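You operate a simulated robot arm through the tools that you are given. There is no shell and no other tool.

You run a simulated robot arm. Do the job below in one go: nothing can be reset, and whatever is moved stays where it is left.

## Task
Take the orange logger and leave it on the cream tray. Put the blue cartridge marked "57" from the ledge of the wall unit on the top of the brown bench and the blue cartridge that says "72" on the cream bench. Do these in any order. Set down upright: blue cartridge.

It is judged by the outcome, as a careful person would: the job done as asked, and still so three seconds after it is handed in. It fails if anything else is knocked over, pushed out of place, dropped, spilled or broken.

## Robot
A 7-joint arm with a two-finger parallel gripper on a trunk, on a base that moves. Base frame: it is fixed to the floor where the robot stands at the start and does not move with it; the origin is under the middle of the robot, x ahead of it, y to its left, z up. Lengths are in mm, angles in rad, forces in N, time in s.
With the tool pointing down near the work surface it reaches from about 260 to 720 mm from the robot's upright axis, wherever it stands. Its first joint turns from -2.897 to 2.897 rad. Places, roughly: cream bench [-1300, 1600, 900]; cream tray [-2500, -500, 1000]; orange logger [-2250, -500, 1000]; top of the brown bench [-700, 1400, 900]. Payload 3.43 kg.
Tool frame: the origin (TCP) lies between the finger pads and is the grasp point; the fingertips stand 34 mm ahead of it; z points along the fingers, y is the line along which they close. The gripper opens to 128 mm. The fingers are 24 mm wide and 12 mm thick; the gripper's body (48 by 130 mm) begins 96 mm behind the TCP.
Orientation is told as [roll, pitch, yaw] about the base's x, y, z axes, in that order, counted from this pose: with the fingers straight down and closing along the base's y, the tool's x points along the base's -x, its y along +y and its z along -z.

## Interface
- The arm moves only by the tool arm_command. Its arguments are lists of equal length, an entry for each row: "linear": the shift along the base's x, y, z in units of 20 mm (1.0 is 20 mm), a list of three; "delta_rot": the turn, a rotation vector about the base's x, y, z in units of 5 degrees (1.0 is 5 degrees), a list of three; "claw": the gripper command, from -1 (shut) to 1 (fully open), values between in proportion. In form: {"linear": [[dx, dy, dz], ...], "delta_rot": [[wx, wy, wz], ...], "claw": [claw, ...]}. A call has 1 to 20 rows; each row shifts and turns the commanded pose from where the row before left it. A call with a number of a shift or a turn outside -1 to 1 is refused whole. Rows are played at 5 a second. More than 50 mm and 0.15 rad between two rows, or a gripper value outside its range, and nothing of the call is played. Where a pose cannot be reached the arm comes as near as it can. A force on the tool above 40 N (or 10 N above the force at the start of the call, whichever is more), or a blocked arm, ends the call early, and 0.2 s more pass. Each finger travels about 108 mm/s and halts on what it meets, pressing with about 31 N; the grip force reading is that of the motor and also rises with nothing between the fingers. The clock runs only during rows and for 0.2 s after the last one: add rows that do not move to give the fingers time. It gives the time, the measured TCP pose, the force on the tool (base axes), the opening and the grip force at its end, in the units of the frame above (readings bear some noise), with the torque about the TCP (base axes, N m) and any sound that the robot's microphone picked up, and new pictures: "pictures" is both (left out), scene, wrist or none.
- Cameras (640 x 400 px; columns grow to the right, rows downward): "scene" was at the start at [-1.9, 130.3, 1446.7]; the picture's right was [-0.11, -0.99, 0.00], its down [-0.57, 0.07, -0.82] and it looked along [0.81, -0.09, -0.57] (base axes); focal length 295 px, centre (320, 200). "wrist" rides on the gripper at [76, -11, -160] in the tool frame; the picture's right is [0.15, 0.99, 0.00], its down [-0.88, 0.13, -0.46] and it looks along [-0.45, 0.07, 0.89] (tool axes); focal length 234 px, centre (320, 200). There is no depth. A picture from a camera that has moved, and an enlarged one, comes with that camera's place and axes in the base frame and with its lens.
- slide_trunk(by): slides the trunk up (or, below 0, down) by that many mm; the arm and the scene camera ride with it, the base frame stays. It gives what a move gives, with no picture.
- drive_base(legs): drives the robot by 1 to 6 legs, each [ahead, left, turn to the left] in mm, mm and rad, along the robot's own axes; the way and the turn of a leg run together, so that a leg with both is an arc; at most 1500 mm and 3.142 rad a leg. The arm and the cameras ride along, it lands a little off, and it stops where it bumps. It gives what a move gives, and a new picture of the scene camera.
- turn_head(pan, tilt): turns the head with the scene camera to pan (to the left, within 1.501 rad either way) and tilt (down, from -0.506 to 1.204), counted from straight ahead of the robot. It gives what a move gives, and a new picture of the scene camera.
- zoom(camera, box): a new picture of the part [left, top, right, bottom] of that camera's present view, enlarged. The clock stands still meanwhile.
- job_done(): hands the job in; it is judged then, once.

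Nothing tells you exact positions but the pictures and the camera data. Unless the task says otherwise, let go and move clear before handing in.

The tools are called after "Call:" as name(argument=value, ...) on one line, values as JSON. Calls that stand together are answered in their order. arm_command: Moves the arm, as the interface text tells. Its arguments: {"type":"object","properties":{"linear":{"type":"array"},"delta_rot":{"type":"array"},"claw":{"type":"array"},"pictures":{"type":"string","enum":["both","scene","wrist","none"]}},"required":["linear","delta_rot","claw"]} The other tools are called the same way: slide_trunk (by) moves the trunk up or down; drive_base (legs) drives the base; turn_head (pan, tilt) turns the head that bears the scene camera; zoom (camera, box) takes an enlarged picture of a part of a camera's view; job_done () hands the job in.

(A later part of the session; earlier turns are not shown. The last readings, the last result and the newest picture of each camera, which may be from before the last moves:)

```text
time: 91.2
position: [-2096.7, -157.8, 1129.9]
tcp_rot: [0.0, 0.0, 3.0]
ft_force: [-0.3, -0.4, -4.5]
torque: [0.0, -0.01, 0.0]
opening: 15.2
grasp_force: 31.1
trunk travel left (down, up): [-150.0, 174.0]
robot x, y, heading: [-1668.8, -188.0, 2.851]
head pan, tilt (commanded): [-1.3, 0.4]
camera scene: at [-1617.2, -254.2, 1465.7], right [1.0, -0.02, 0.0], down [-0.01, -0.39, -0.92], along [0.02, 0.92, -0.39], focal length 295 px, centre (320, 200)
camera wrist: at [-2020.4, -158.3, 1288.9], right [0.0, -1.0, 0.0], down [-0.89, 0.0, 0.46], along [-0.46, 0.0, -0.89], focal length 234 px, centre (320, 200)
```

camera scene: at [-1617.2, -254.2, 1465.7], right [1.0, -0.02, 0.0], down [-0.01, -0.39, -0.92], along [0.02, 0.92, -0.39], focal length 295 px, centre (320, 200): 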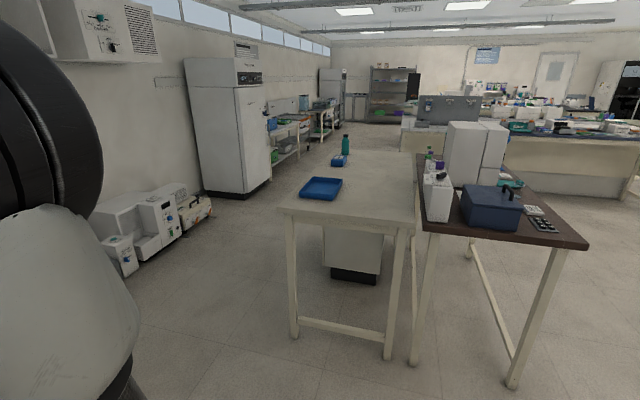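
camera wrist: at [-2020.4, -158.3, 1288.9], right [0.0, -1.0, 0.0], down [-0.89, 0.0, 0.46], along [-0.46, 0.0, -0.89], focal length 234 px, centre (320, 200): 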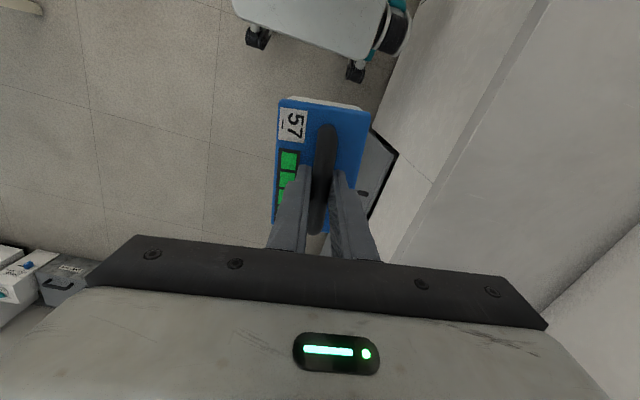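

The arm is in a carrying pose. I'll move away from the unit, back up along the aisle and turn to face along the brown bench's front.

Call:
drive_base(legs=[[0, -400, 0], [-1255, 0, 0]])

Call:
drive_base(legs=[[0, 0, -1.56]])

Call:
turn_head(pan=0.6, tilt=0.5)

```text
time: 101.6
position: [-773.8, -144.2, 1130.4]
tcp_rot: [0.001, -0.001, 2.982]
ft_force: [-0.2, -0.3, -4.7]
torque: [0.0, -0.01, 0.01]
opening: 15.4
grasp_force: 31.0
trunk travel left (down, up): [-150.0, 174.0]
robot x, y, heading: [-342.2, -178.9, 2.842]
head pan, tilt (commanded): [-1.3, 0.4]
camera scene: at [-295.4, -246.8, 1465.7], right [1.0, -0.03, 0.0], down [-0.01, -0.39, -0.92], along [0.03, 0.92, -0.39], focal length 295 px, centre (320, 200)
```

scene: 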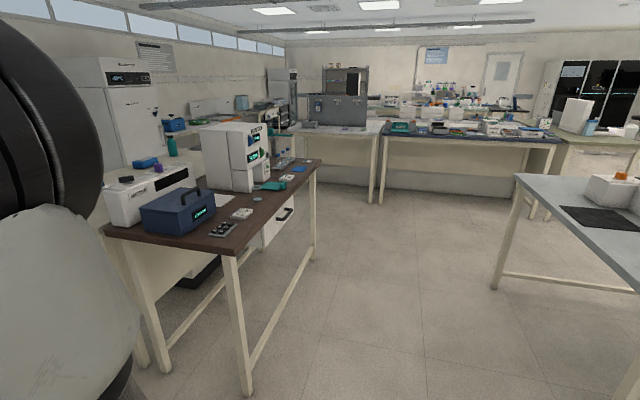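

```text
time: 105.9
position: [-315.3, 251.4, 1130.0]
tcp_rot: [0.0, -0.002, 1.43]
ft_force: [0.2, 0.2, -4.0]
torque: [-0.01, 0.01, 0.01]
opening: 15.3
grasp_force: 30.9
trunk travel left (down, up): [-150.0, 174.0]
robot x, y, heading: [-343.0, -176.5, 1.282]
head pan, tilt (commanded): [-1.3, 0.4]
camera scene: at [-409.3, -226.9, 1465.7], right [-0.02, -1.0, 0.0], down [-0.39, 0.01, -0.92], along [0.92, -0.01, -0.39], focal length 295 px, centre (320, 200)
```

scene: 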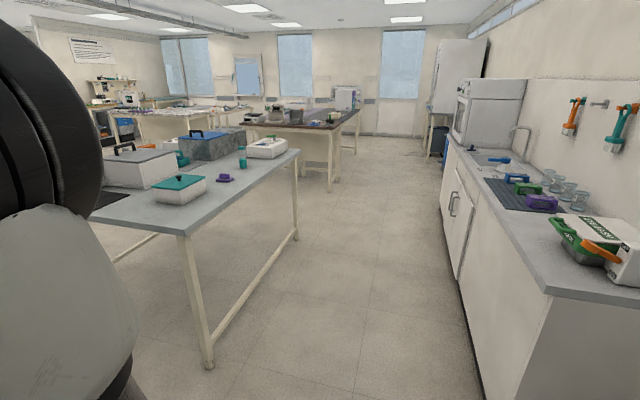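

```text
time: 107.8
position: [-315.0, 250.8, 1130.9]
tcp_rot: [-0.001, 0.0, 1.43]
ft_force: [-0.1, 0.5, -4.3]
torque: [0.0, 0.0, 0.0]
opening: 15.1
grasp_force: 31.1
trunk travel left (down, up): [-150.0, 174.0]
robot x, y, heading: [-342.6, -179.2, 1.277]
head pan, tilt (commanded): [0.6, 0.499]
camera scene: at [-530.0, -138.9, 1456.6], right [0.95, 0.31, 0.0], down [0.15, -0.46, -0.88], along [-0.27, 0.84, -0.48], focal length 295 px, centre (320, 200)
```

scene: 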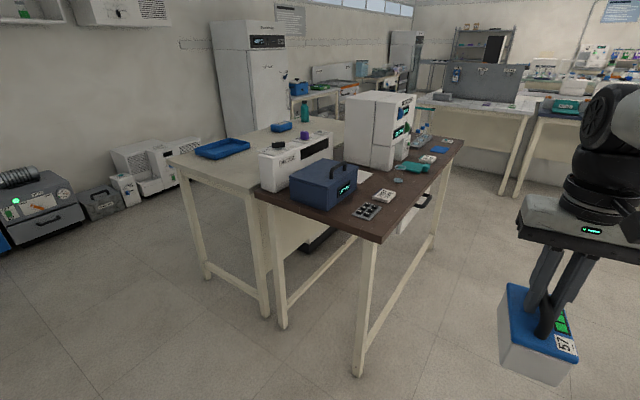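

The brown bench's front edge is about 470 mm to my left, parallel to my heading. I'll drive ahead alongside it and look at the free patch.

Call:
drive_base(legs=[[950, 0, 0]])

Call:
turn_head(pan=1.1, tilt=0.75)

```text
time: 112.8
position: [-43.7, 1171.8, 1131.3]
tcp_rot: [0.0, -0.001, 1.428]
ft_force: [-0.4, -0.3, -4.6]
torque: [-0.04, 0.03, 0.0]
opening: 15.5
grasp_force: 31.1
trunk travel left (down, up): [-150.0, 174.0]
robot x, y, heading: [-69.5, 740.5, 1.283]
head pan, tilt (commanded): [0.6, 0.499]
camera scene: at [-259.2, 781.1, 1456.5], right [0.95, 0.31, 0.0], down [0.15, -0.46, -0.88], along [-0.27, 0.83, -0.48], focal length 295 px, centre (320, 200)
```

scene: 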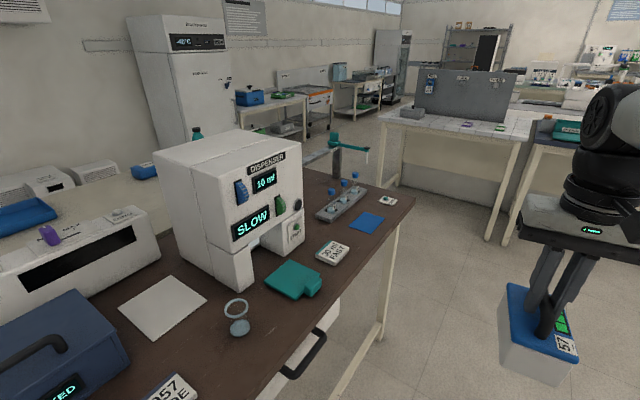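

```text
time: 113.7
position: [-44.1, 1172.4, 1131.5]
tcp_rot: [-0.001, 0.002, 1.429]
ft_force: [0.2, 0.1, -4.9]
torque: [0.0, -0.02, -0.01]
opening: 15.5
grasp_force: 30.9
trunk travel left (down, up): [-150.0, 174.0]
robot x, y, heading: [-72.3, 740.7, 1.289]
head pan, tilt (commanded): [1.1, 0.75]
camera scene: at [-291.2, 751.5, 1434.6], right [0.69, 0.73, 0.0], down [0.49, -0.47, -0.73], along [-0.53, 0.5, -0.68], focal length 295 px, centre (320, 200)
```

scene: 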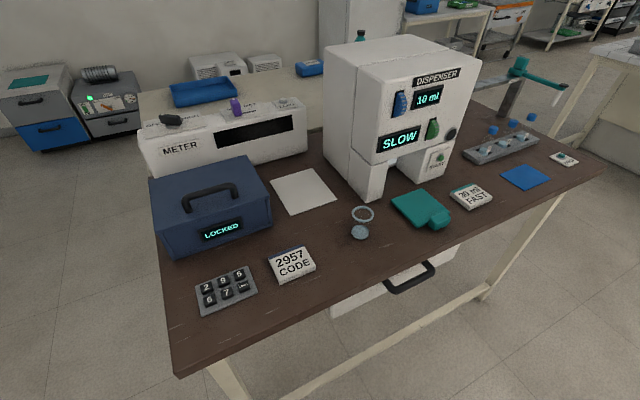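

The free patch lies between the watch-glass and the teal item near the front edge, around (-500,1213). I'll swing the arm out over the bench with the cartridge turned so its long side is perpendicular to the edge.

Call:
arm_command(linear=[[-1, 0.09, 0], [-1, 0.09, 0], [-1, 0.09, 0], [-1, 0.09, 0], [-1, 0.09, 0], [-1, 0.09, 0], [-1, 0.09, 0], [-1, 0.09, 0], [-1, 0.09, 0], [-1, 0.09, 0], [-1, 0.09, 0], [-1, 0.09, 0], [-1, 0.09, 0], [-1, 0.09, 0], [-1, 0.09, 0], [-1, 0.09, 0], [-1, 0.09, 0], [-1, 0.09, 0]], delta_rot=[[0, 0, 0.71], [0, 0, 0.71], [0, 0, 0.71], [0, 0, 0.71], [0, 0, 0.71], [0, 0, 0.71], [0, 0, 0.71], [0, 0, 0.71], [0, 0, 0.71], [0, 0, 0.71], [0, 0, 0.71], [0, 0, 0.71], [0, 0, 0.71], [0, 0, 0.71], [0, 0, 0.71], [0, 0, 0.71], [0, 0, 0.71], [0, 0, 0.71]], claw=[-1, -1, -1, -1, -1, -1, -1, -1, -1, -1, -1, -1, -1, -1, -1, -1, -1, -1], pictures="both")

```text
time: 117.5
position: [-402.9, 1203.8, 1128.1]
tcp_rot: [0.0, 0.004, 2.545]
ft_force: [0.2, 0.2, -4.1]
torque: [0.0, 0.01, 0.04]
opening: 15.5
grasp_force: 31.4
trunk travel left (down, up): [-150.0, 174.0]
robot x, y, heading: [-69.8, 741.6, 1.286]
head pan, tilt (commanded): [1.1, 0.75]
camera scene: at [-291.5, 751.5, 1434.5], right [0.69, 0.73, 0.0], down [0.5, -0.47, -0.73], along [-0.53, 0.5, -0.68], focal length 295 px, centre (320, 200)
camera wrist: at [-335.5, 1170.6, 1287.0], right [-0.43, -0.9, 0.0], down [-0.8, 0.39, 0.45], along [-0.41, 0.2, -0.89], focal length 234 px, centre (320, 200)
```

scene: 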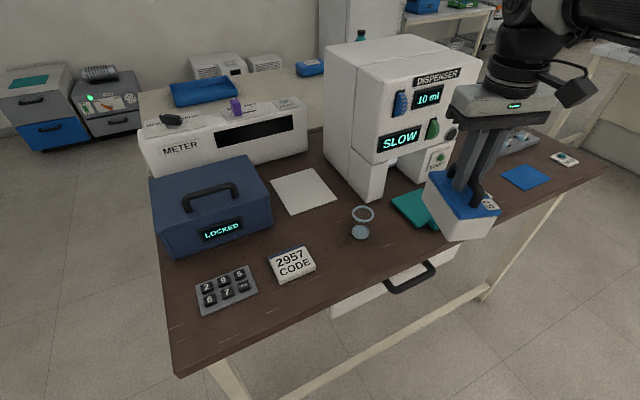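
wrist: 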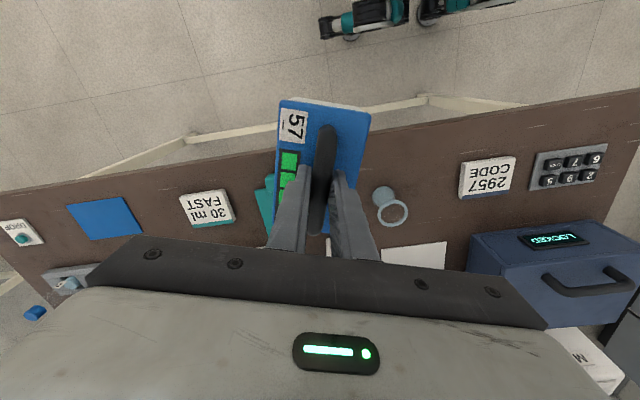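

Good. I'll finish the move to above the target spot.

Call:
arm_command(linear=[[-0.95, 0.1, -0.2], [-0.95, 0.1, -0.2], [-0.95, 0.1, -0.2], [-0.95, 0.1, -0.2], [-0.95, 0.1, -0.2], [0, 0, 0]], delta_rot=[[0, 0, 0.69], [0, 0, 0.69], [0, 0, 0.69], [0, 0, 0.69], [0, 0, 0.69], [0, 0, 0]], claw=[-1, -1, -1, -1, -1, -1], pictures="both")

Call:
zoom(camera="scene", box=[320, 120, 520, 270])

```text
time: 118.9
position: [-498.6, 1214.2, 1110.7]
tcp_rot: [0.002, 0.001, 2.847]
ft_force: [-0.1, -0.8, -3.5]
torque: [0.0, -0.04, 0.0]
opening: 15.5
grasp_force: 30.8
trunk travel left (down, up): [-150.0, 174.0]
robot x, y, heading: [-72.3, 741.9, 1.281]
head pan, tilt (commanded): [1.1, 0.75]
camera scene: at [-291.7, 751.6, 1434.5], right [0.69, 0.73, 0.0], down [0.5, -0.47, -0.73], along [-0.53, 0.5, -0.68], focal length 295 px, centre (320, 200)
camera wrist: at [-424.3, 1201.9, 1268.3], right [-0.15, -0.99, 0.0], down [-0.88, 0.13, 0.45], along [-0.45, 0.07, -0.89], focal length 234 px, centre (320, 200)
```

scene: 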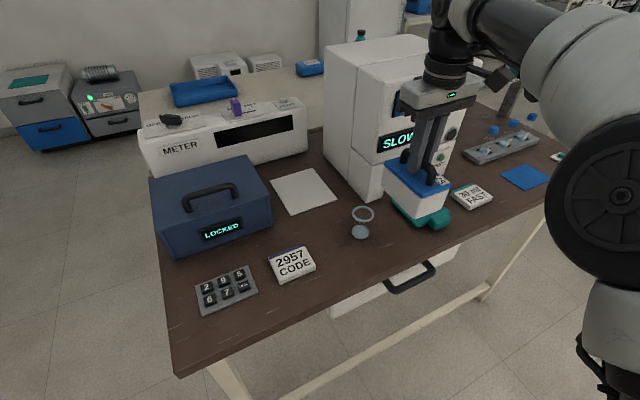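
wrist: 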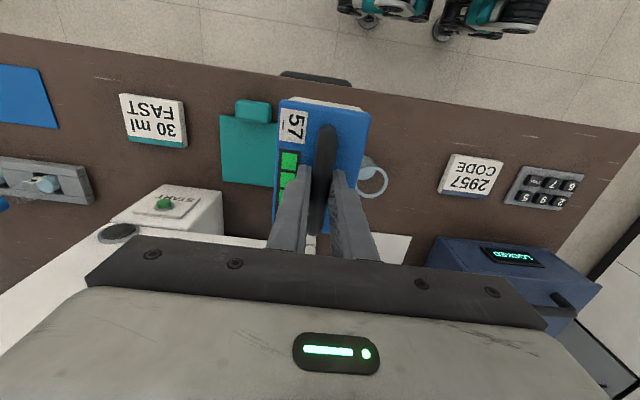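

```text
2.67 times, centred on (420, 195) of scene
camera zoom: at [-291.7, 751.6, 1434.5], right [0.69, 0.73, 0.0], down [0.5, -0.47, -0.73], along [-0.53, 0.5, -0.68], focal length 786 px, centre (53, 213)
```

zoom: 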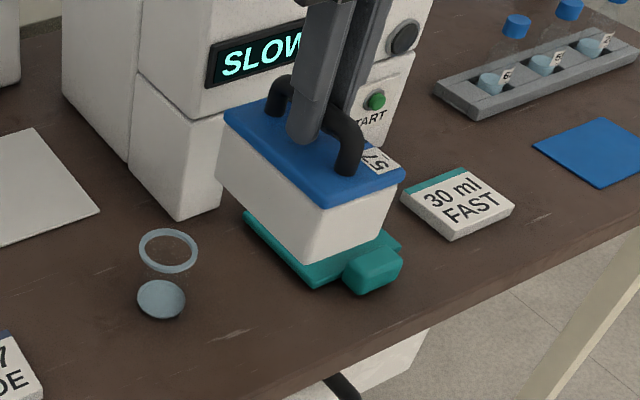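

The target is between the glass beaker and the teal item. I'll shift 6 mm away from the beaker and lower to about 20 mm above the bench, then check.

Call:
arm_command(linear=[[0.09, 0.29, -0.5], [0, 0, -1], [0, 0, -1], [0, 0, -1], [0, 0, -1], [0, 0, -0.8], [0, 0, 0]], delta_rot=[[0, 0, 0], [0, 0, 0], [0, 0, 0], [0, 0, 0], [0, 0, 0], [0, 0, 0], [0, 0, 0]], claw=[-1, -1, -1, -1, -1, -1, -1], pictures="both")

Call:
zoom(camera="scene", box=[330, 140, 490, 260])

Call:
zoom(camera="wrist", box=[200, 60, 440, 260])

```text
time: 120.5
position: [-496.9, 1219.7, 1003.1]
tcp_rot: [0.0, 0.001, 2.847]
ft_force: [0.5, 0.8, -4.9]
torque: [-0.03, 0.01, 0.01]
opening: 15.7
grasp_force: 31.2
trunk travel left (down, up): [-150.0, 174.0]
robot x, y, heading: [-73.1, 744.0, 1.286]
head pan, tilt (commanded): [1.1, 0.75]
camera scene: at [-291.6, 751.5, 1434.5], right [0.69, 0.73, 0.0], down [0.5, -0.47, -0.73], along [-0.53, 0.5, -0.68], focal length 295 px, centre (320, 200)
camera wrist: at [-422.3, 1207.7, 1162.0], right [-0.15, -0.99, 0.0], down [-0.88, 0.13, 0.46], along [-0.45, 0.07, -0.89], focal length 234 px, centre (320, 200)
```

scene: 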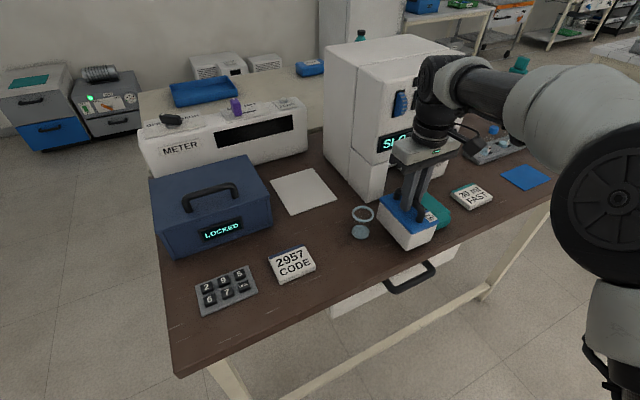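
wrist: 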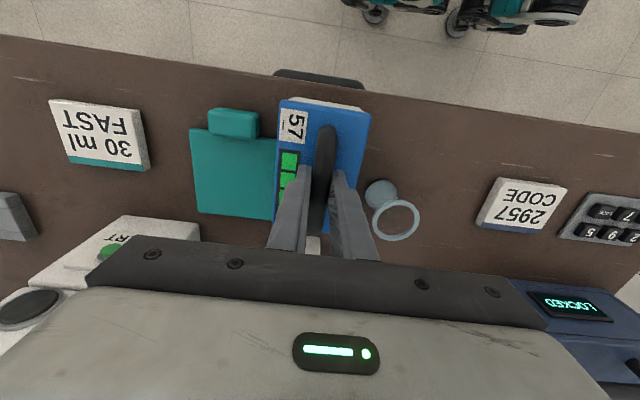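

```text
3.33 times, centred on (410, 200) of scene
camera zoom: at [-291.6, 751.5, 1434.5], right [0.69, 0.73, 0.0], down [0.5, -0.47, -0.73], along [-0.53, 0.5, -0.68], focal length 982 px, centre (20, 200)
```

zoom: 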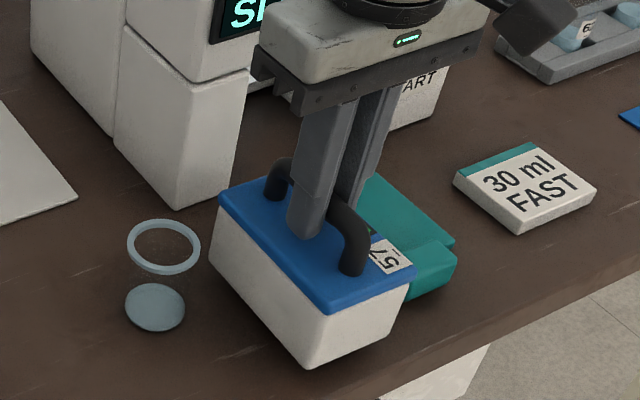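

```text
2.00 times, centred on (320, 160) of wrist
camera zoom: at [-422.3, 1207.7, 1162.0], right [-0.15, -0.99, 0.0], down [-0.88, 0.13, 0.46], along [-0.45, 0.07, -0.89], focal length 468 px, centre (320, 280)
```

zoom: 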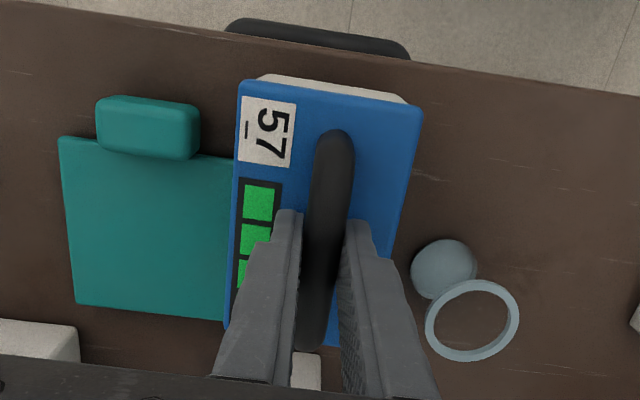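

I'm not certain the teal pad's hidden edge clears the cartridge footprint. I'll raise and back off to take a clean look before setting it down.

Call:
arm_command(linear=[[0, 0, 1], [0, 0, 1], [0, 0, 1], [0, 0, 1], [0, 0, 1], [0.8, -0.5, 0.5], [0.8, -0.5, 0.5], [0.9, -0.5, 0], [1, -0.5, 0], [1, -0.5, 0], [1, -0.5, 0], [1, -0.5, 0], [1, -0.5, 0], [1, -0.5, 0]], delta_rot=[[0, 0, 0], [0, 0, 0], [0, 0, 0], [0, 0, 0], [0, 0, 0], [0, 0, 0], [0, 0, 0], [0, 0, 0], [0, 0, 0], [0, 0, 0], [0, 0, 0], [0, 0, 0], [0, 0, 0], [0, 0, 0]], claw=[-1, -1, -1, -1, -1, -1, -1, -1, -1, -1, -1, -1, -1, -1], pictures="both")

Call:
zoom(camera="scene", box=[250, 160, 490, 330])

Call:
zoom(camera="scene", box=[330, 170, 470, 260])

```text
time: 123.5
position: [-327.9, 1131.0, 1125.2]
tcp_rot: [0.001, 0.0, 2.845]
ft_force: [0.0, -0.4, -4.1]
torque: [-0.03, -0.02, 0.03]
opening: 15.1
grasp_force: 30.9
trunk travel left (down, up): [-150.0, 174.0]
robot x, y, heading: [-73.0, 742.4, 1.281]
head pan, tilt (commanded): [1.1, 0.75]
camera scene: at [-291.5, 751.5, 1434.6], right [0.69, 0.73, 0.0], down [0.5, -0.47, -0.73], along [-0.53, 0.5, -0.68], focal length 295 px, centre (320, 200)
camera wrist: at [-253.0, 1117.5, 1283.1], right [-0.15, -0.99, 0.0], down [-0.88, 0.13, 0.46], along [-0.45, 0.07, -0.89], focal length 234 px, centre (320, 200)
```

scene: 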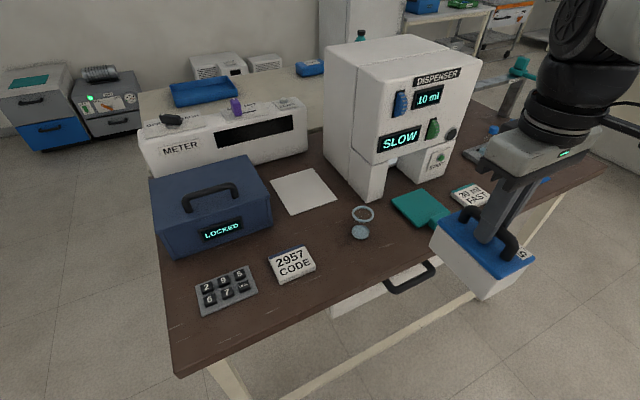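
wrist: 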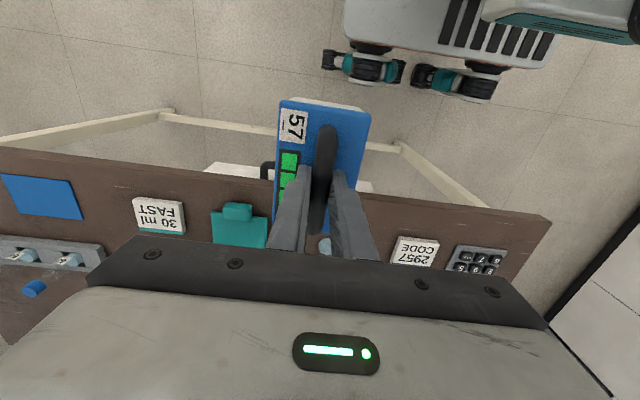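

```text
2.35 times, centred on (370, 245) of scene
camera zoom: at [-291.5, 751.5, 1434.6], right [0.69, 0.73, 0.0], down [0.5, -0.47, -0.73], along [-0.53, 0.5, -0.68], focal length 693 px, centre (202, 94)
```

zoom: 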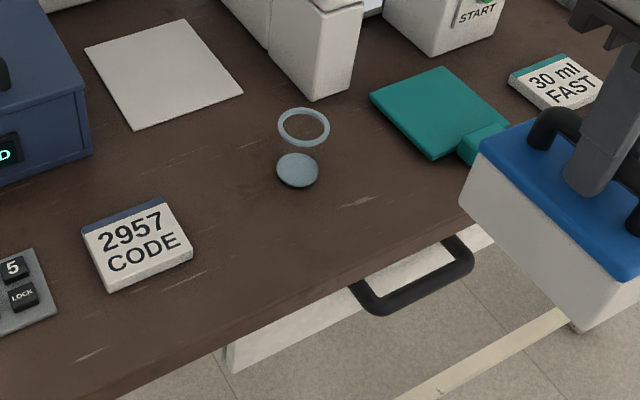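

```text
4.44 times, centred on (400, 215) of scene
camera zoom: at [-291.5, 751.5, 1434.6], right [0.69, 0.73, 0.0], down [0.5, -0.47, -0.73], along [-0.53, 0.5, -0.68], focal length 1310 px, centre (-36, 133)
```

zoom: 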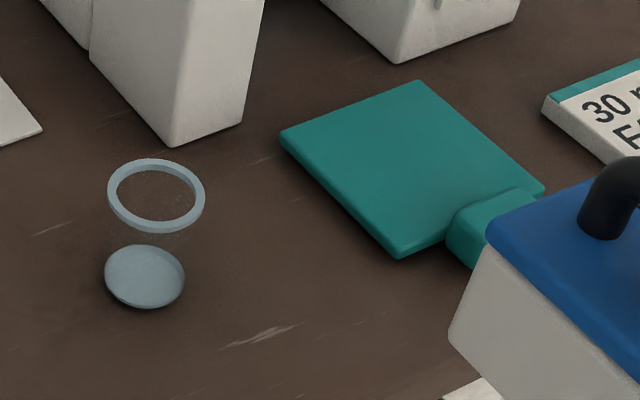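

Now the layout is clear: a gap of about 103 mm between beaker and teal pad, and the bench top is nearer z≈886. The cartridge should go at about (-490,1207). I'll move there at height and come down part way.

Call:
arm_command(linear=[[-0.9, 0.422, 0], [-0.9, 0.422, 0], [-0.9, 0.422, 0], [-0.9, 0.422, 0], [-0.9, 0.422, 0], [-0.9, 0.422, 0], [-0.9, 0.422, 0], [-0.9, 0.422, 0], [-0.9, 0.422, 0], [0, 0, -1], [0, 0, -1], [0, 0, -1], [0, 0, -1], [0, 0, -0.9], [0, 0, 0]], delta_rot=[[0, 0, 0], [0, 0, 0], [0, 0, 0], [0, 0, 0], [0, 0, 0], [0, 0, 0], [0, 0, 0], [0, 0, 0], [0, 0, 0], [0, 0, 0], [0, 0, 0], [0, 0, 0], [0, 0, 0], [0, 0, 0], [0, 0, 0]], claw=[-1, -1, -1, -1, -1, -1, -1, -1, -1, -1, -1, -1, -1, -1, -1], pictures="both")

Call:
zoom(camera="wrist", box=[200, 60, 440, 260])

Call:
zoom(camera="scene", box=[330, 140, 490, 260])

```text
time: 126.7
position: [-487.4, 1204.9, 1025.7]
tcp_rot: [-0.001, 0.001, 2.846]
ft_force: [0.0, -0.1, -5.0]
torque: [-0.03, -0.03, 0.03]
opening: 15.3
grasp_force: 30.9
trunk travel left (down, up): [-150.0, 174.0]
robot x, y, heading: [-76.1, 740.2, 1.28]
head pan, tilt (commanded): [1.1, 0.75]
camera scene: at [-291.6, 751.5, 1434.5], right [0.69, 0.73, 0.0], down [0.5, -0.47, -0.73], along [-0.53, 0.5, -0.68], focal length 295 px, centre (320, 200)
camera wrist: at [-414.0, 1192.2, 1183.8], right [-0.15, -0.99, 0.0], down [-0.88, 0.13, 0.45], along [-0.45, 0.07, -0.89], focal length 234 px, centre (320, 200)
```

scene: 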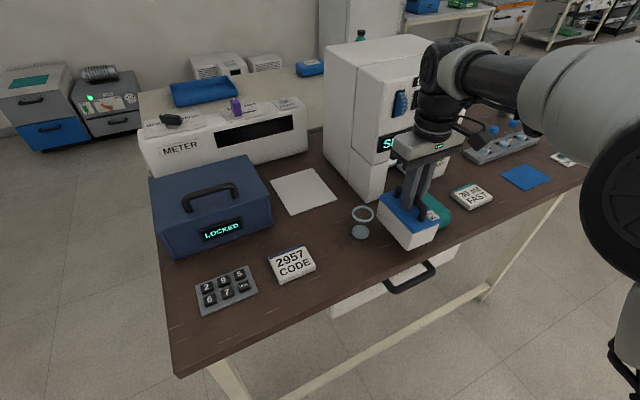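
wrist: 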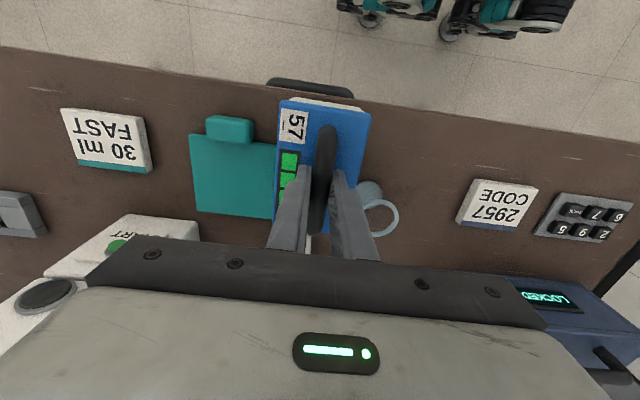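

```text
2.00 times, centred on (320, 160) of wrist
camera zoom: at [-414.0, 1192.2, 1183.8], right [-0.15, -0.99, 0.0], down [-0.88, 0.13, 0.45], along [-0.45, 0.07, -0.89], focal length 468 px, centre (320, 280)
```

zoom: 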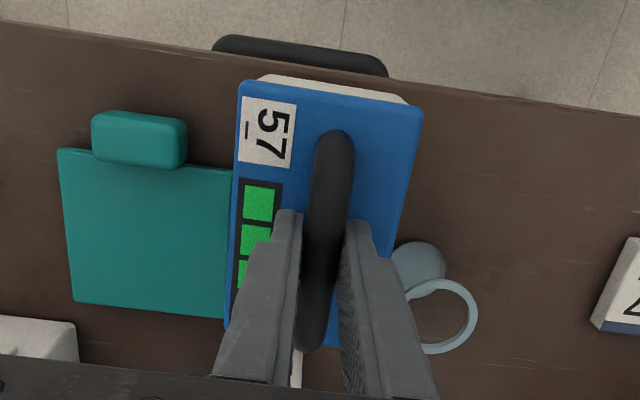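

```text
3.33 times, centred on (410, 200) of scene
camera zoom: at [-291.6, 751.5, 1434.5], right [0.69, 0.73, 0.0], down [0.5, -0.47, -0.73], along [-0.53, 0.5, -0.68], focal length 982 px, centre (20, 200)
```

zoom: 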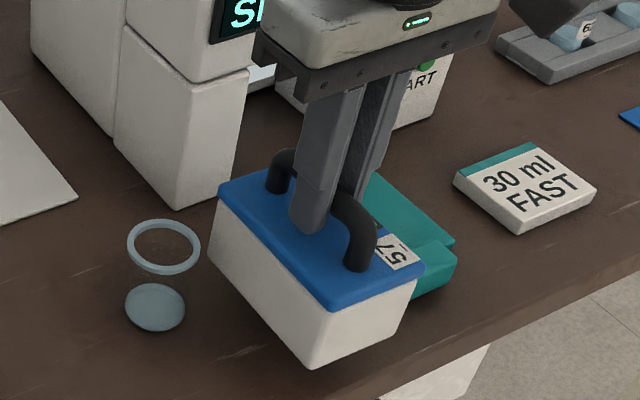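

The wrist view shows the true top edge is nearer than I'd taken (the front face had fooled me), so I'll shift the cartridge about 24 mm further inward and 5 mm towards the beaker, centring it in the gap, then lower a little.

Call:
arm_command(linear=[[-0.61, 0.055, 0], [-0.61, 0.055, 0], [0, 0, -0.5], [0, 0, -0.5], [0, 0, 0]], delta_rot=[[0, 0, 0], [0, 0, 0], [0, 0, 0], [0, 0, 0], [0, 0, 0]], claw=[-1, -1, -1, -1, -1], pictures="both")

Call:
zoom(camera="wrist", box=[200, 60, 440, 260])

Call:
zoom(camera="scene", box=[330, 140, 490, 260])

```text
time: 127.9
position: [-513.7, 1208.1, 1004.4]
tcp_rot: [0.001, -0.001, 2.846]
ft_force: [0.5, -1.1, -3.9]
torque: [0.0, -0.04, -0.03]
opening: 15.3
grasp_force: 30.8
trunk travel left (down, up): [-150.0, 174.0]
robot x, y, heading: [-73.7, 743.9, 1.286]
head pan, tilt (commanded): [1.1, 0.75]
camera scene: at [-291.6, 751.5, 1434.5], right [0.69, 0.73, 0.0], down [0.5, -0.47, -0.73], along [-0.53, 0.5, -0.68], focal length 295 px, centre (320, 200)
camera wrist: at [-439.1, 1195.1, 1163.4], right [-0.15, -0.99, 0.0], down [-0.88, 0.13, 0.46], along [-0.45, 0.07, -0.89], focal length 234 px, centre (320, 200)
```

scene: 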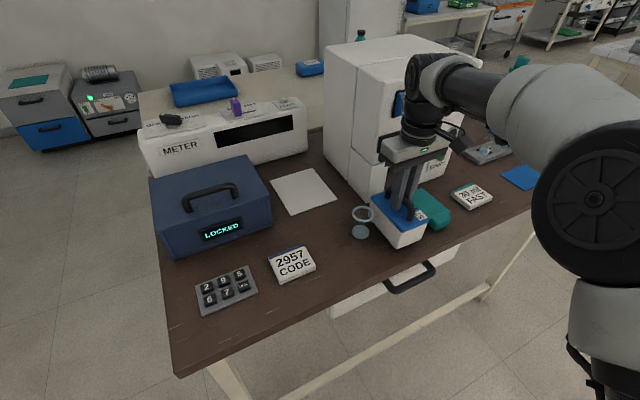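
wrist: 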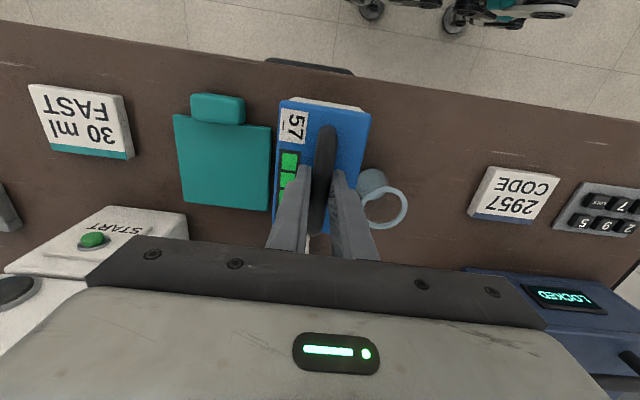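

```text
2.00 times, centred on (320, 160) of wrist
camera zoom: at [-439.1, 1195.1, 1163.4], right [-0.15, -0.99, 0.0], down [-0.88, 0.13, 0.46], along [-0.45, 0.07, -0.89], focal length 468 px, centre (320, 280)
```

zoom: 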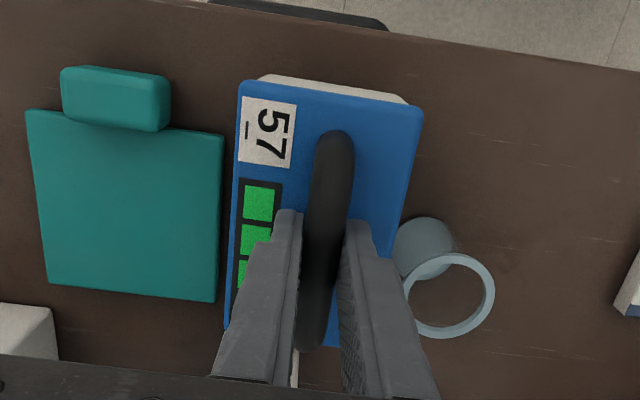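

```text
3.33 times, centred on (410, 200) of scene
camera zoom: at [-291.6, 751.5, 1434.5], right [0.69, 0.73, 0.0], down [0.5, -0.47, -0.73], along [-0.53, 0.5, -0.68], focal length 982 px, centre (20, 200)
```

zoom: 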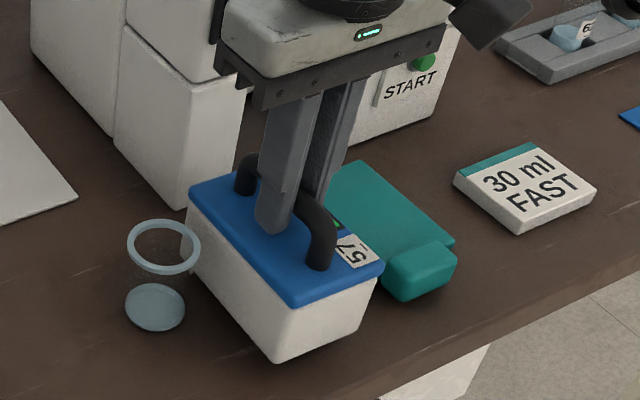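

The gap to the pad is 20 mm and to the beaker 12 mm; I'll shift 4 mm toward the pad and lower in small steps, watching the force.

Call:
arm_command(linear=[[0.06, 0.19, 0], [0, 0, -0.2], [0, 0, -0.15], [0, 0, 0]], delta_rot=[[0, 0, 0], [0, 0, 0], [0, 0, 0], [0, 0, 0]], claw=[-1, -1, -1, -1], pictures="none")

Call:
arm_command(linear=[[0, 0, -0.15], [0, 0, 0]], delta_rot=[[0, 0, 0], [0, 0, 0]], claw=[-1, -1], pictures="none")

```text
time: 128.9
position: [-512.6, 1211.4, 999.6]
tcp_rot: [0.0, 0.002, 2.848]
ft_force: [-0.4, -0.1, -5.0]
torque: [-0.02, -0.03, 0.0]
opening: 15.5
grasp_force: 30.9
trunk travel left (down, up): [-150.0, 174.0]
robot x, y, heading: [-66.7, 742.8, 1.281]
head pan, tilt (commanded): [1.1, 0.75]
```

```text
time: 129.5
position: [-512.5, 1210.6, 996.9]
tcp_rot: [0.0, -0.001, 2.846]
ft_force: [0.1, 0.3, -4.3]
torque: [-0.04, -0.01, 0.01]
opening: 15.4
grasp_force: 30.7
trunk travel left (down, up): [-150.0, 174.0]
robot x, y, heading: [-75.1, 741.1, 1.29]
head pan, tilt (commanded): [1.1, 0.75]
```

Call:
arm_command(linear=[[0, 0, -0.15], [0, 0, 0]], delta_rot=[[0, 0, 0], [0, 0, 0]], claw=[-1, -1], pictures="none")

Call:
zoom(camera="scene", box=[350, 170, 450, 260])

```text
time: 130.1
position: [-512.1, 1211.6, 993.9]
tcp_rot: [0.0, -0.001, 2.848]
ft_force: [1.2, 0.0, -4.5]
torque: [-0.01, 0.01, -0.01]
opening: 15.4
grasp_force: 30.8
trunk travel left (down, up): [-150.0, 174.0]
robot x, y, heading: [-73.3, 739.3, 1.283]
head pan, tilt (commanded): [1.1, 0.75]
```

```text
4.44 times, centred on (400, 215) of scene
camera zoom: at [-291.6, 751.5, 1434.5], right [0.69, 0.73, 0.0], down [0.5, -0.47, -0.73], along [-0.53, 0.5, -0.68], focal length 1310 px, centre (-36, 133)
```

zoom: 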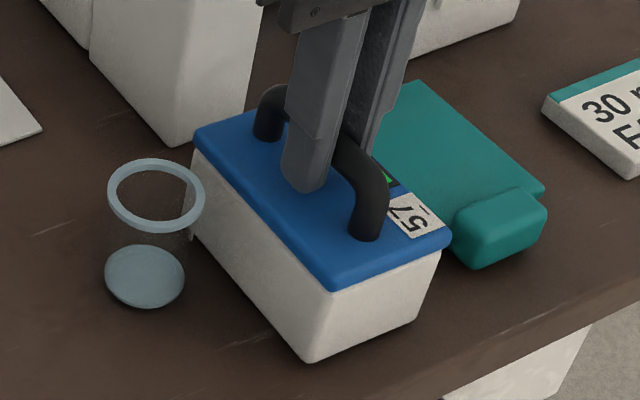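

Call:
arm_command(linear=[[0, 0, -0.15], [0, 0, 0]], delta_rot=[[0, 0, 0], [0, 0, 0]], claw=[-1, -1], pictures="none")

Call:
arm_command(linear=[[0, 0, -0.1], [0, 0, 0]], delta_rot=[[0, 0, 0], [0, 0, 0]], claw=[-1, -1], pictures="none")

```text
time: 130.7
position: [-512.3, 1210.4, 992.2]
tcp_rot: [0.0, 0.001, 2.846]
ft_force: [0.8, -0.7, -0.4]
torque: [0.14, 0.15, 0.04]
opening: 15.2
grasp_force: 30.9
trunk travel left (down, up): [-150.0, 174.0]
robot x, y, heading: [-71.2, 740.6, 1.284]
head pan, tilt (commanded): [1.1, 0.75]
```

```text
time: 131.3
position: [-513.1, 1209.4, 990.3]
tcp_rot: [0.0, -0.002, 2.848]
ft_force: [-1.0, -5.3, 9.4]
torque: [-0.06, -0.35, -0.11]
opening: 15.3
grasp_force: 30.7
trunk travel left (down, up): [-150.0, 174.0]
robot x, y, heading: [-74.2, 739.8, 1.283]
head pan, tilt (commanded): [1.1, 0.75]
```

The cartridge has touched down on the bench. I'll release the handle and rise straight up.

Call:
arm_command(linear=[[0, 0, 0.05], [0, 0, 0], [0, 0, 0]], delta_rot=[[0, 0, 0], [0, 0, 0], [0, 0, 0]], claw=[-0.2, -0.2, -0.2], pictures="both")

Call:
zoom(camera="scene", box=[350, 170, 450, 260])

```text
time: 132.1
position: [-512.4, 1211.3, 989.8]
tcp_rot: [0.0, -0.001, 2.846]
ft_force: [-0.2, 0.1, -0.5]
torque: [-0.01, 0.02, -0.01]
opening: 51.1
grasp_force: 0.0
trunk travel left (down, up): [-150.0, 174.0]
robot x, y, heading: [-69.5, 738.4, 1.282]
head pan, tilt (commanded): [1.1, 0.75]
camera scene: at [-291.3, 751.2, 1434.6], right [0.69, 0.73, 0.0], down [0.5, -0.47, -0.73], along [-0.53, 0.5, -0.68], focal length 295 px, centre (320, 200)
camera wrist: at [-437.2, 1198.6, 1148.1], right [-0.15, -0.99, 0.0], down [-0.88, 0.13, 0.46], along [-0.45, 0.07, -0.89], focal length 234 px, centre (320, 200)
```

scene: 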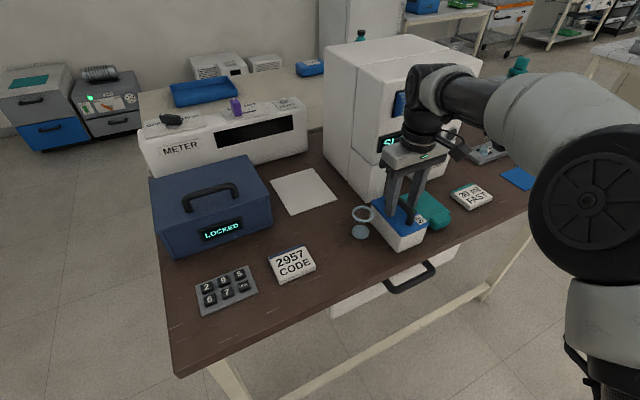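
wrist: 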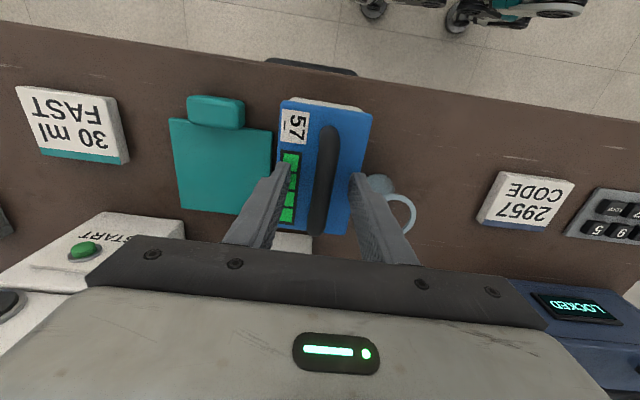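

```text
4.44 times, centred on (400, 215) of scene
camera zoom: at [-291.3, 751.2, 1434.6], right [0.69, 0.73, 0.0], down [0.5, -0.47, -0.73], along [-0.53, 0.5, -0.68], focal length 1310 px, centre (-36, 133)
```

zoom: 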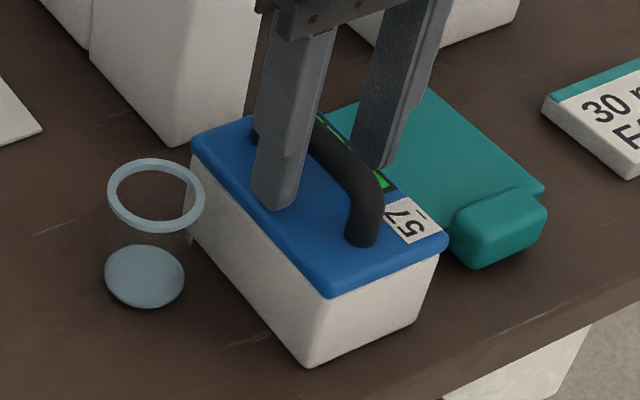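

The 57 cartridge stands upright on the brown bench, clear of everything. I'll rise and retract the arm.

Call:
arm_command(linear=[[0, 0, 0.5], [0, 0, 1], [0, 0, 1], [0, 0, 1], [0, 0, 1], [0, 0, 1], [0, 0, 1], [0, 0, 0.5]], delta_rot=[[0, 0, 0], [0, 0, 0], [0, 0, 0], [0, 0, 0], [0, 0, 0], [0, 0, 0], [0, 0, 0], [0, 0, 0]], claw=[-0.2, -0.2, -0.2, -0.2, -0.2, -0.2, -0.2, -0.2], pictures="both")

Call:
arm_command(linear=[[1, -0.09, 0], [1, -0.09, 0], [1, -0.09, 0], [1, -0.09, 0], [1, -0.09, 0], [1, -0.09, 0], [1, -0.09, 0], [1, -0.09, 0], [1, -0.09, 0], [1, -0.09, 0], [1, -0.09, 0], [1, -0.09, 0], [1, -0.09, 0], [1, -0.09, 0], [1, -0.09, 0], [1, -0.09, 0], [1, -0.09, 0], [1, -0.09, 0], [1, -0.09, 0], [1, -0.09, 0]], delta_rot=[[0, 0, -0.5], [0, 0, -0.5], [0, 0, -0.5], [0, 0, -0.5], [0, 0, -0.5], [0, 0, -0.5], [0, 0, -0.5], [0, 0, -0.5], [0, 0, -0.5], [0, 0, -0.5], [0, 0, -0.5], [0, 0, -0.5], [0, 0, -0.5], [0, 0, -0.5], [0, 0, -0.5], [0, 0, -0.5], [0, 0, -0.5], [0, 0, -0.5], [0, 0, -0.5], [0, 0, -0.5]], claw=[-0.2, -0.2, -0.2, -0.2, -0.2, -0.2, -0.2, -0.2, -0.2, -0.2, -0.2, -0.2, -0.2, -0.2, -0.2, -0.2, -0.2, -0.2, -0.2, -0.2], pictures="scene")

```text
time: 133.9
position: [-513.2, 1211.5, 1131.0]
tcp_rot: [0.001, 0.0, 2.847]
ft_force: [-0.9, -0.1, 0.2]
torque: [0.01, 0.01, -0.02]
opening: 51.2
grasp_force: 0.1
trunk travel left (down, up): [-150.0, 174.0]
robot x, y, heading: [-73.6, 741.9, 1.283]
head pan, tilt (commanded): [1.1, 0.75]
camera scene: at [-291.3, 751.2, 1434.6], right [0.69, 0.73, 0.0], down [0.5, -0.47, -0.73], along [-0.53, 0.5, -0.68], focal length 295 px, centre (320, 200)
camera wrist: at [-437.6, 1198.6, 1289.0], right [-0.15, -0.99, 0.0], down [-0.88, 0.13, 0.46], along [-0.45, 0.07, -0.89], focal length 234 px, centre (320, 200)
```

scene: 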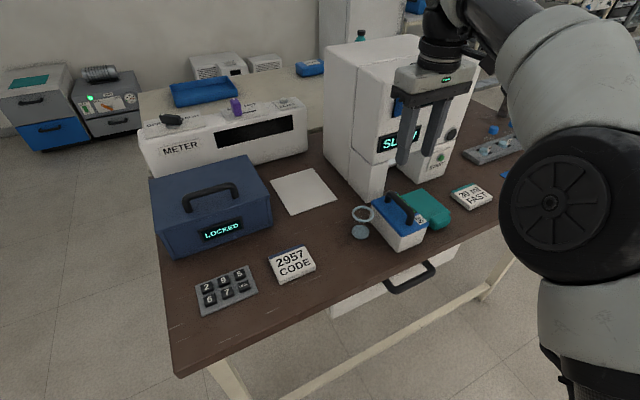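
wrist: 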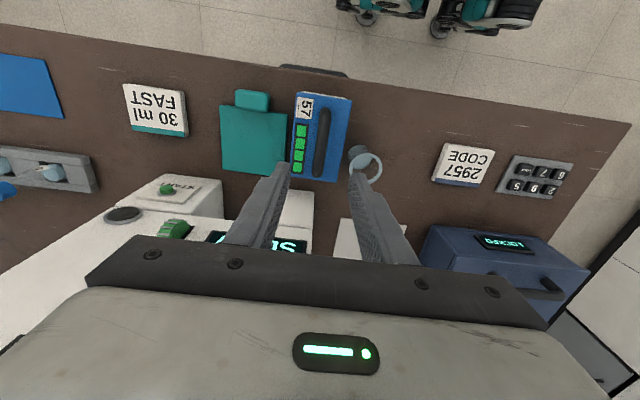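

```text
time: 138.1
position: [-112.0, 1174.5, 1130.2]
tcp_rot: [0.001, -0.001, 1.972]
ft_force: [-1.0, -1.0, 0.6]
torque: [0.01, 0.0, 0.0]
opening: 51.1
grasp_force: 0.0
trunk travel left (down, up): [-150.0, 174.0]
robot x, y, heading: [-71.0, 739.3, 1.284]
head pan, tilt (commanded): [1.1, 0.75]
camera scene: at [-291.3, 751.2, 1434.6], right [0.69, 0.73, 0.0], down [0.5, -0.47, -0.73], along [-0.53, 0.5, -0.68], focal length 295 px, centre (320, 200)
```

scene: 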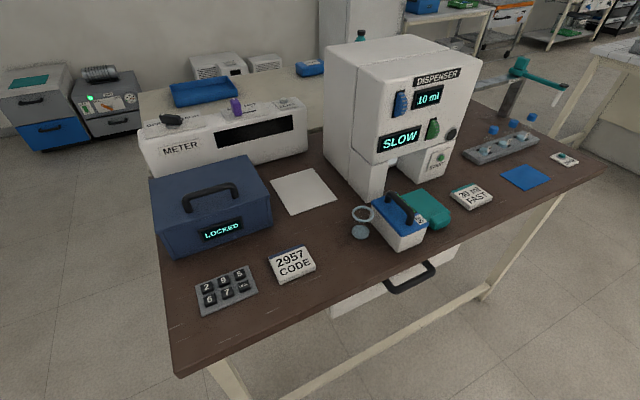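

The cartridge stands well clear. Now I'll back out along the bench, turn and head to cartridge 72 on the wall unit.

Call:
drive_base(legs=[[-980, 0, 0], [0, 0, 1.57]])

Call:
turn_head(pan=0.7, tilt=0.5)

```text
time: 147.1
position: [-785.0, -236.1, 1131.0]
tcp_rot: [-0.002, -0.001, -2.748]
ft_force: [-0.4, 0.0, 0.3]
torque: [-0.04, 0.01, 0.01]
opening: 51.4
grasp_force: 0.1
trunk travel left (down, up): [-150.0, 174.0]
robot x, y, heading: [-346.5, -198.6, 2.842]
head pan, tilt (commanded): [1.1, 0.75]
camera scene: at [-362.1, -419.4, 1434.6], right [-0.72, 0.69, 0.0], down [0.47, 0.49, -0.73], along [-0.51, -0.53, -0.68], focal length 295 px, centre (320, 200)
```

scene: 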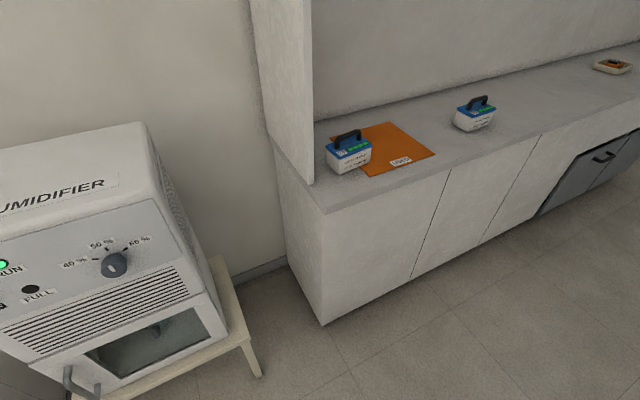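

```text
time: 148.0
position: [-785.5, -237.4, 1131.3]
tcp_rot: [0.0, -0.002, -2.747]
ft_force: [-0.1, -0.3, -0.3]
torque: [0.02, 0.03, -0.02]
opening: 51.3
grasp_force: 0.1
trunk travel left (down, up): [-150.0, 174.0]
robot x, y, heading: [-346.4, -199.7, 2.849]
head pan, tilt (commanded): [0.7, 0.499]
camera scene: at [-388.2, -395.5, 1456.5], right [-0.39, 0.92, 0.0], down [0.44, 0.19, -0.88], along [-0.81, -0.35, -0.48], focal length 295 px, centre (320, 200)
```

scene: 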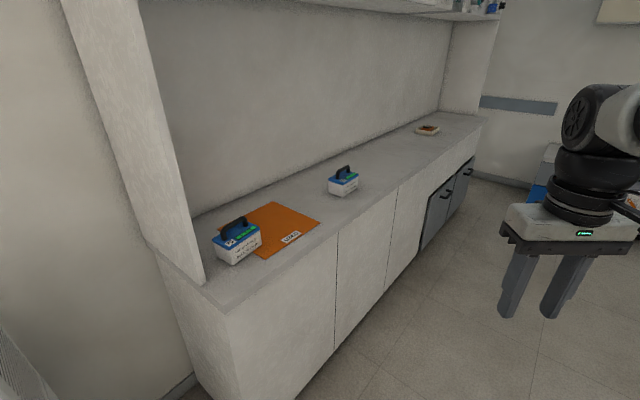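

Path is clear. I'll drive ahead then close in beside cartridge 72.

Call:
drive_base(legs=[[741, 0, 0.008], [0, 310, 0]])

Call:
turn_head(pan=0.9, tilt=0.8)

Call:
zoom(camera="scene", box=[200, 160, 400, 300])

```text
time: 155.2
position: [-1592.6, -311.0, 1129.5]
tcp_rot: [0.001, 0.001, -2.751]
ft_force: [-0.2, 1.0, -0.3]
torque: [0.0, -0.01, -0.03]
opening: 51.3
grasp_force: 0.1
trunk travel left (down, up): [-150.0, 174.0]
robot x, y, heading: [-1160.4, -276.0, 2.842]
head pan, tilt (commanded): [0.7, 0.499]
camera scene: at [-1197.1, -471.5, 1456.6], right [-0.39, 0.92, 0.0], down [0.44, 0.19, -0.88], along [-0.81, -0.34, -0.48], focal length 295 px, centre (320, 200)
```

scene: 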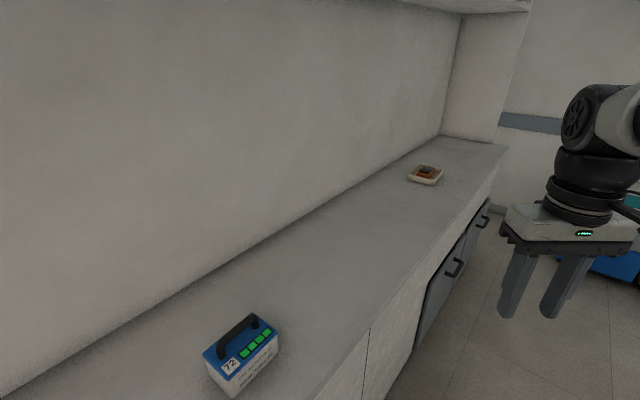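

```text
time: 156.0
position: [-1594.7, -311.1, 1129.9]
tcp_rot: [-0.002, -0.001, -2.753]
ft_force: [-0.9, 0.6, -0.1]
torque: [0.01, -0.05, 0.02]
opening: 50.8
grasp_force: 0.0
trunk travel left (down, up): [-150.0, 174.0]
robot x, y, heading: [-1155.2, -276.1, 2.841]
head pan, tilt (commanded): [0.901, 0.799]
camera scene: at [-1179.9, -481.7, 1430.7], right [-0.57, 0.82, 0.0], down [0.59, 0.41, -0.7], along [-0.57, -0.4, -0.72], focal length 295 px, centre (320, 200)
```

scene: 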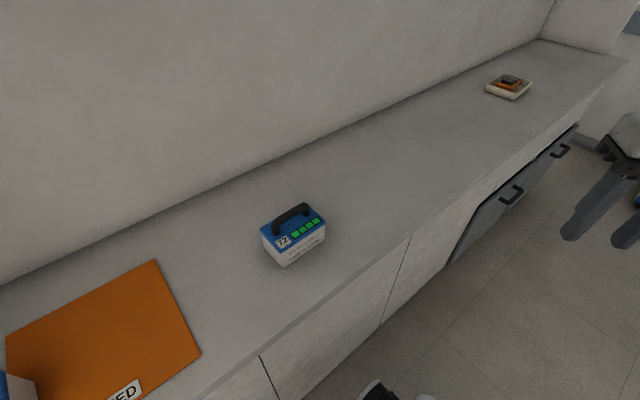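

```text
2.86 times, centred on (300, 230) of scene
camera zoom: at [-1179.9, -481.7, 1430.7], right [-0.57, 0.82, 0.0], down [0.59, 0.41, -0.7], along [-0.57, -0.4, -0.72], focal length 842 px, centre (377, 114)
```

zoom: 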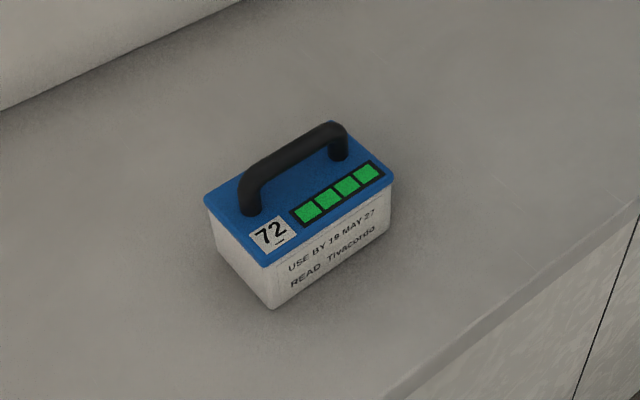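

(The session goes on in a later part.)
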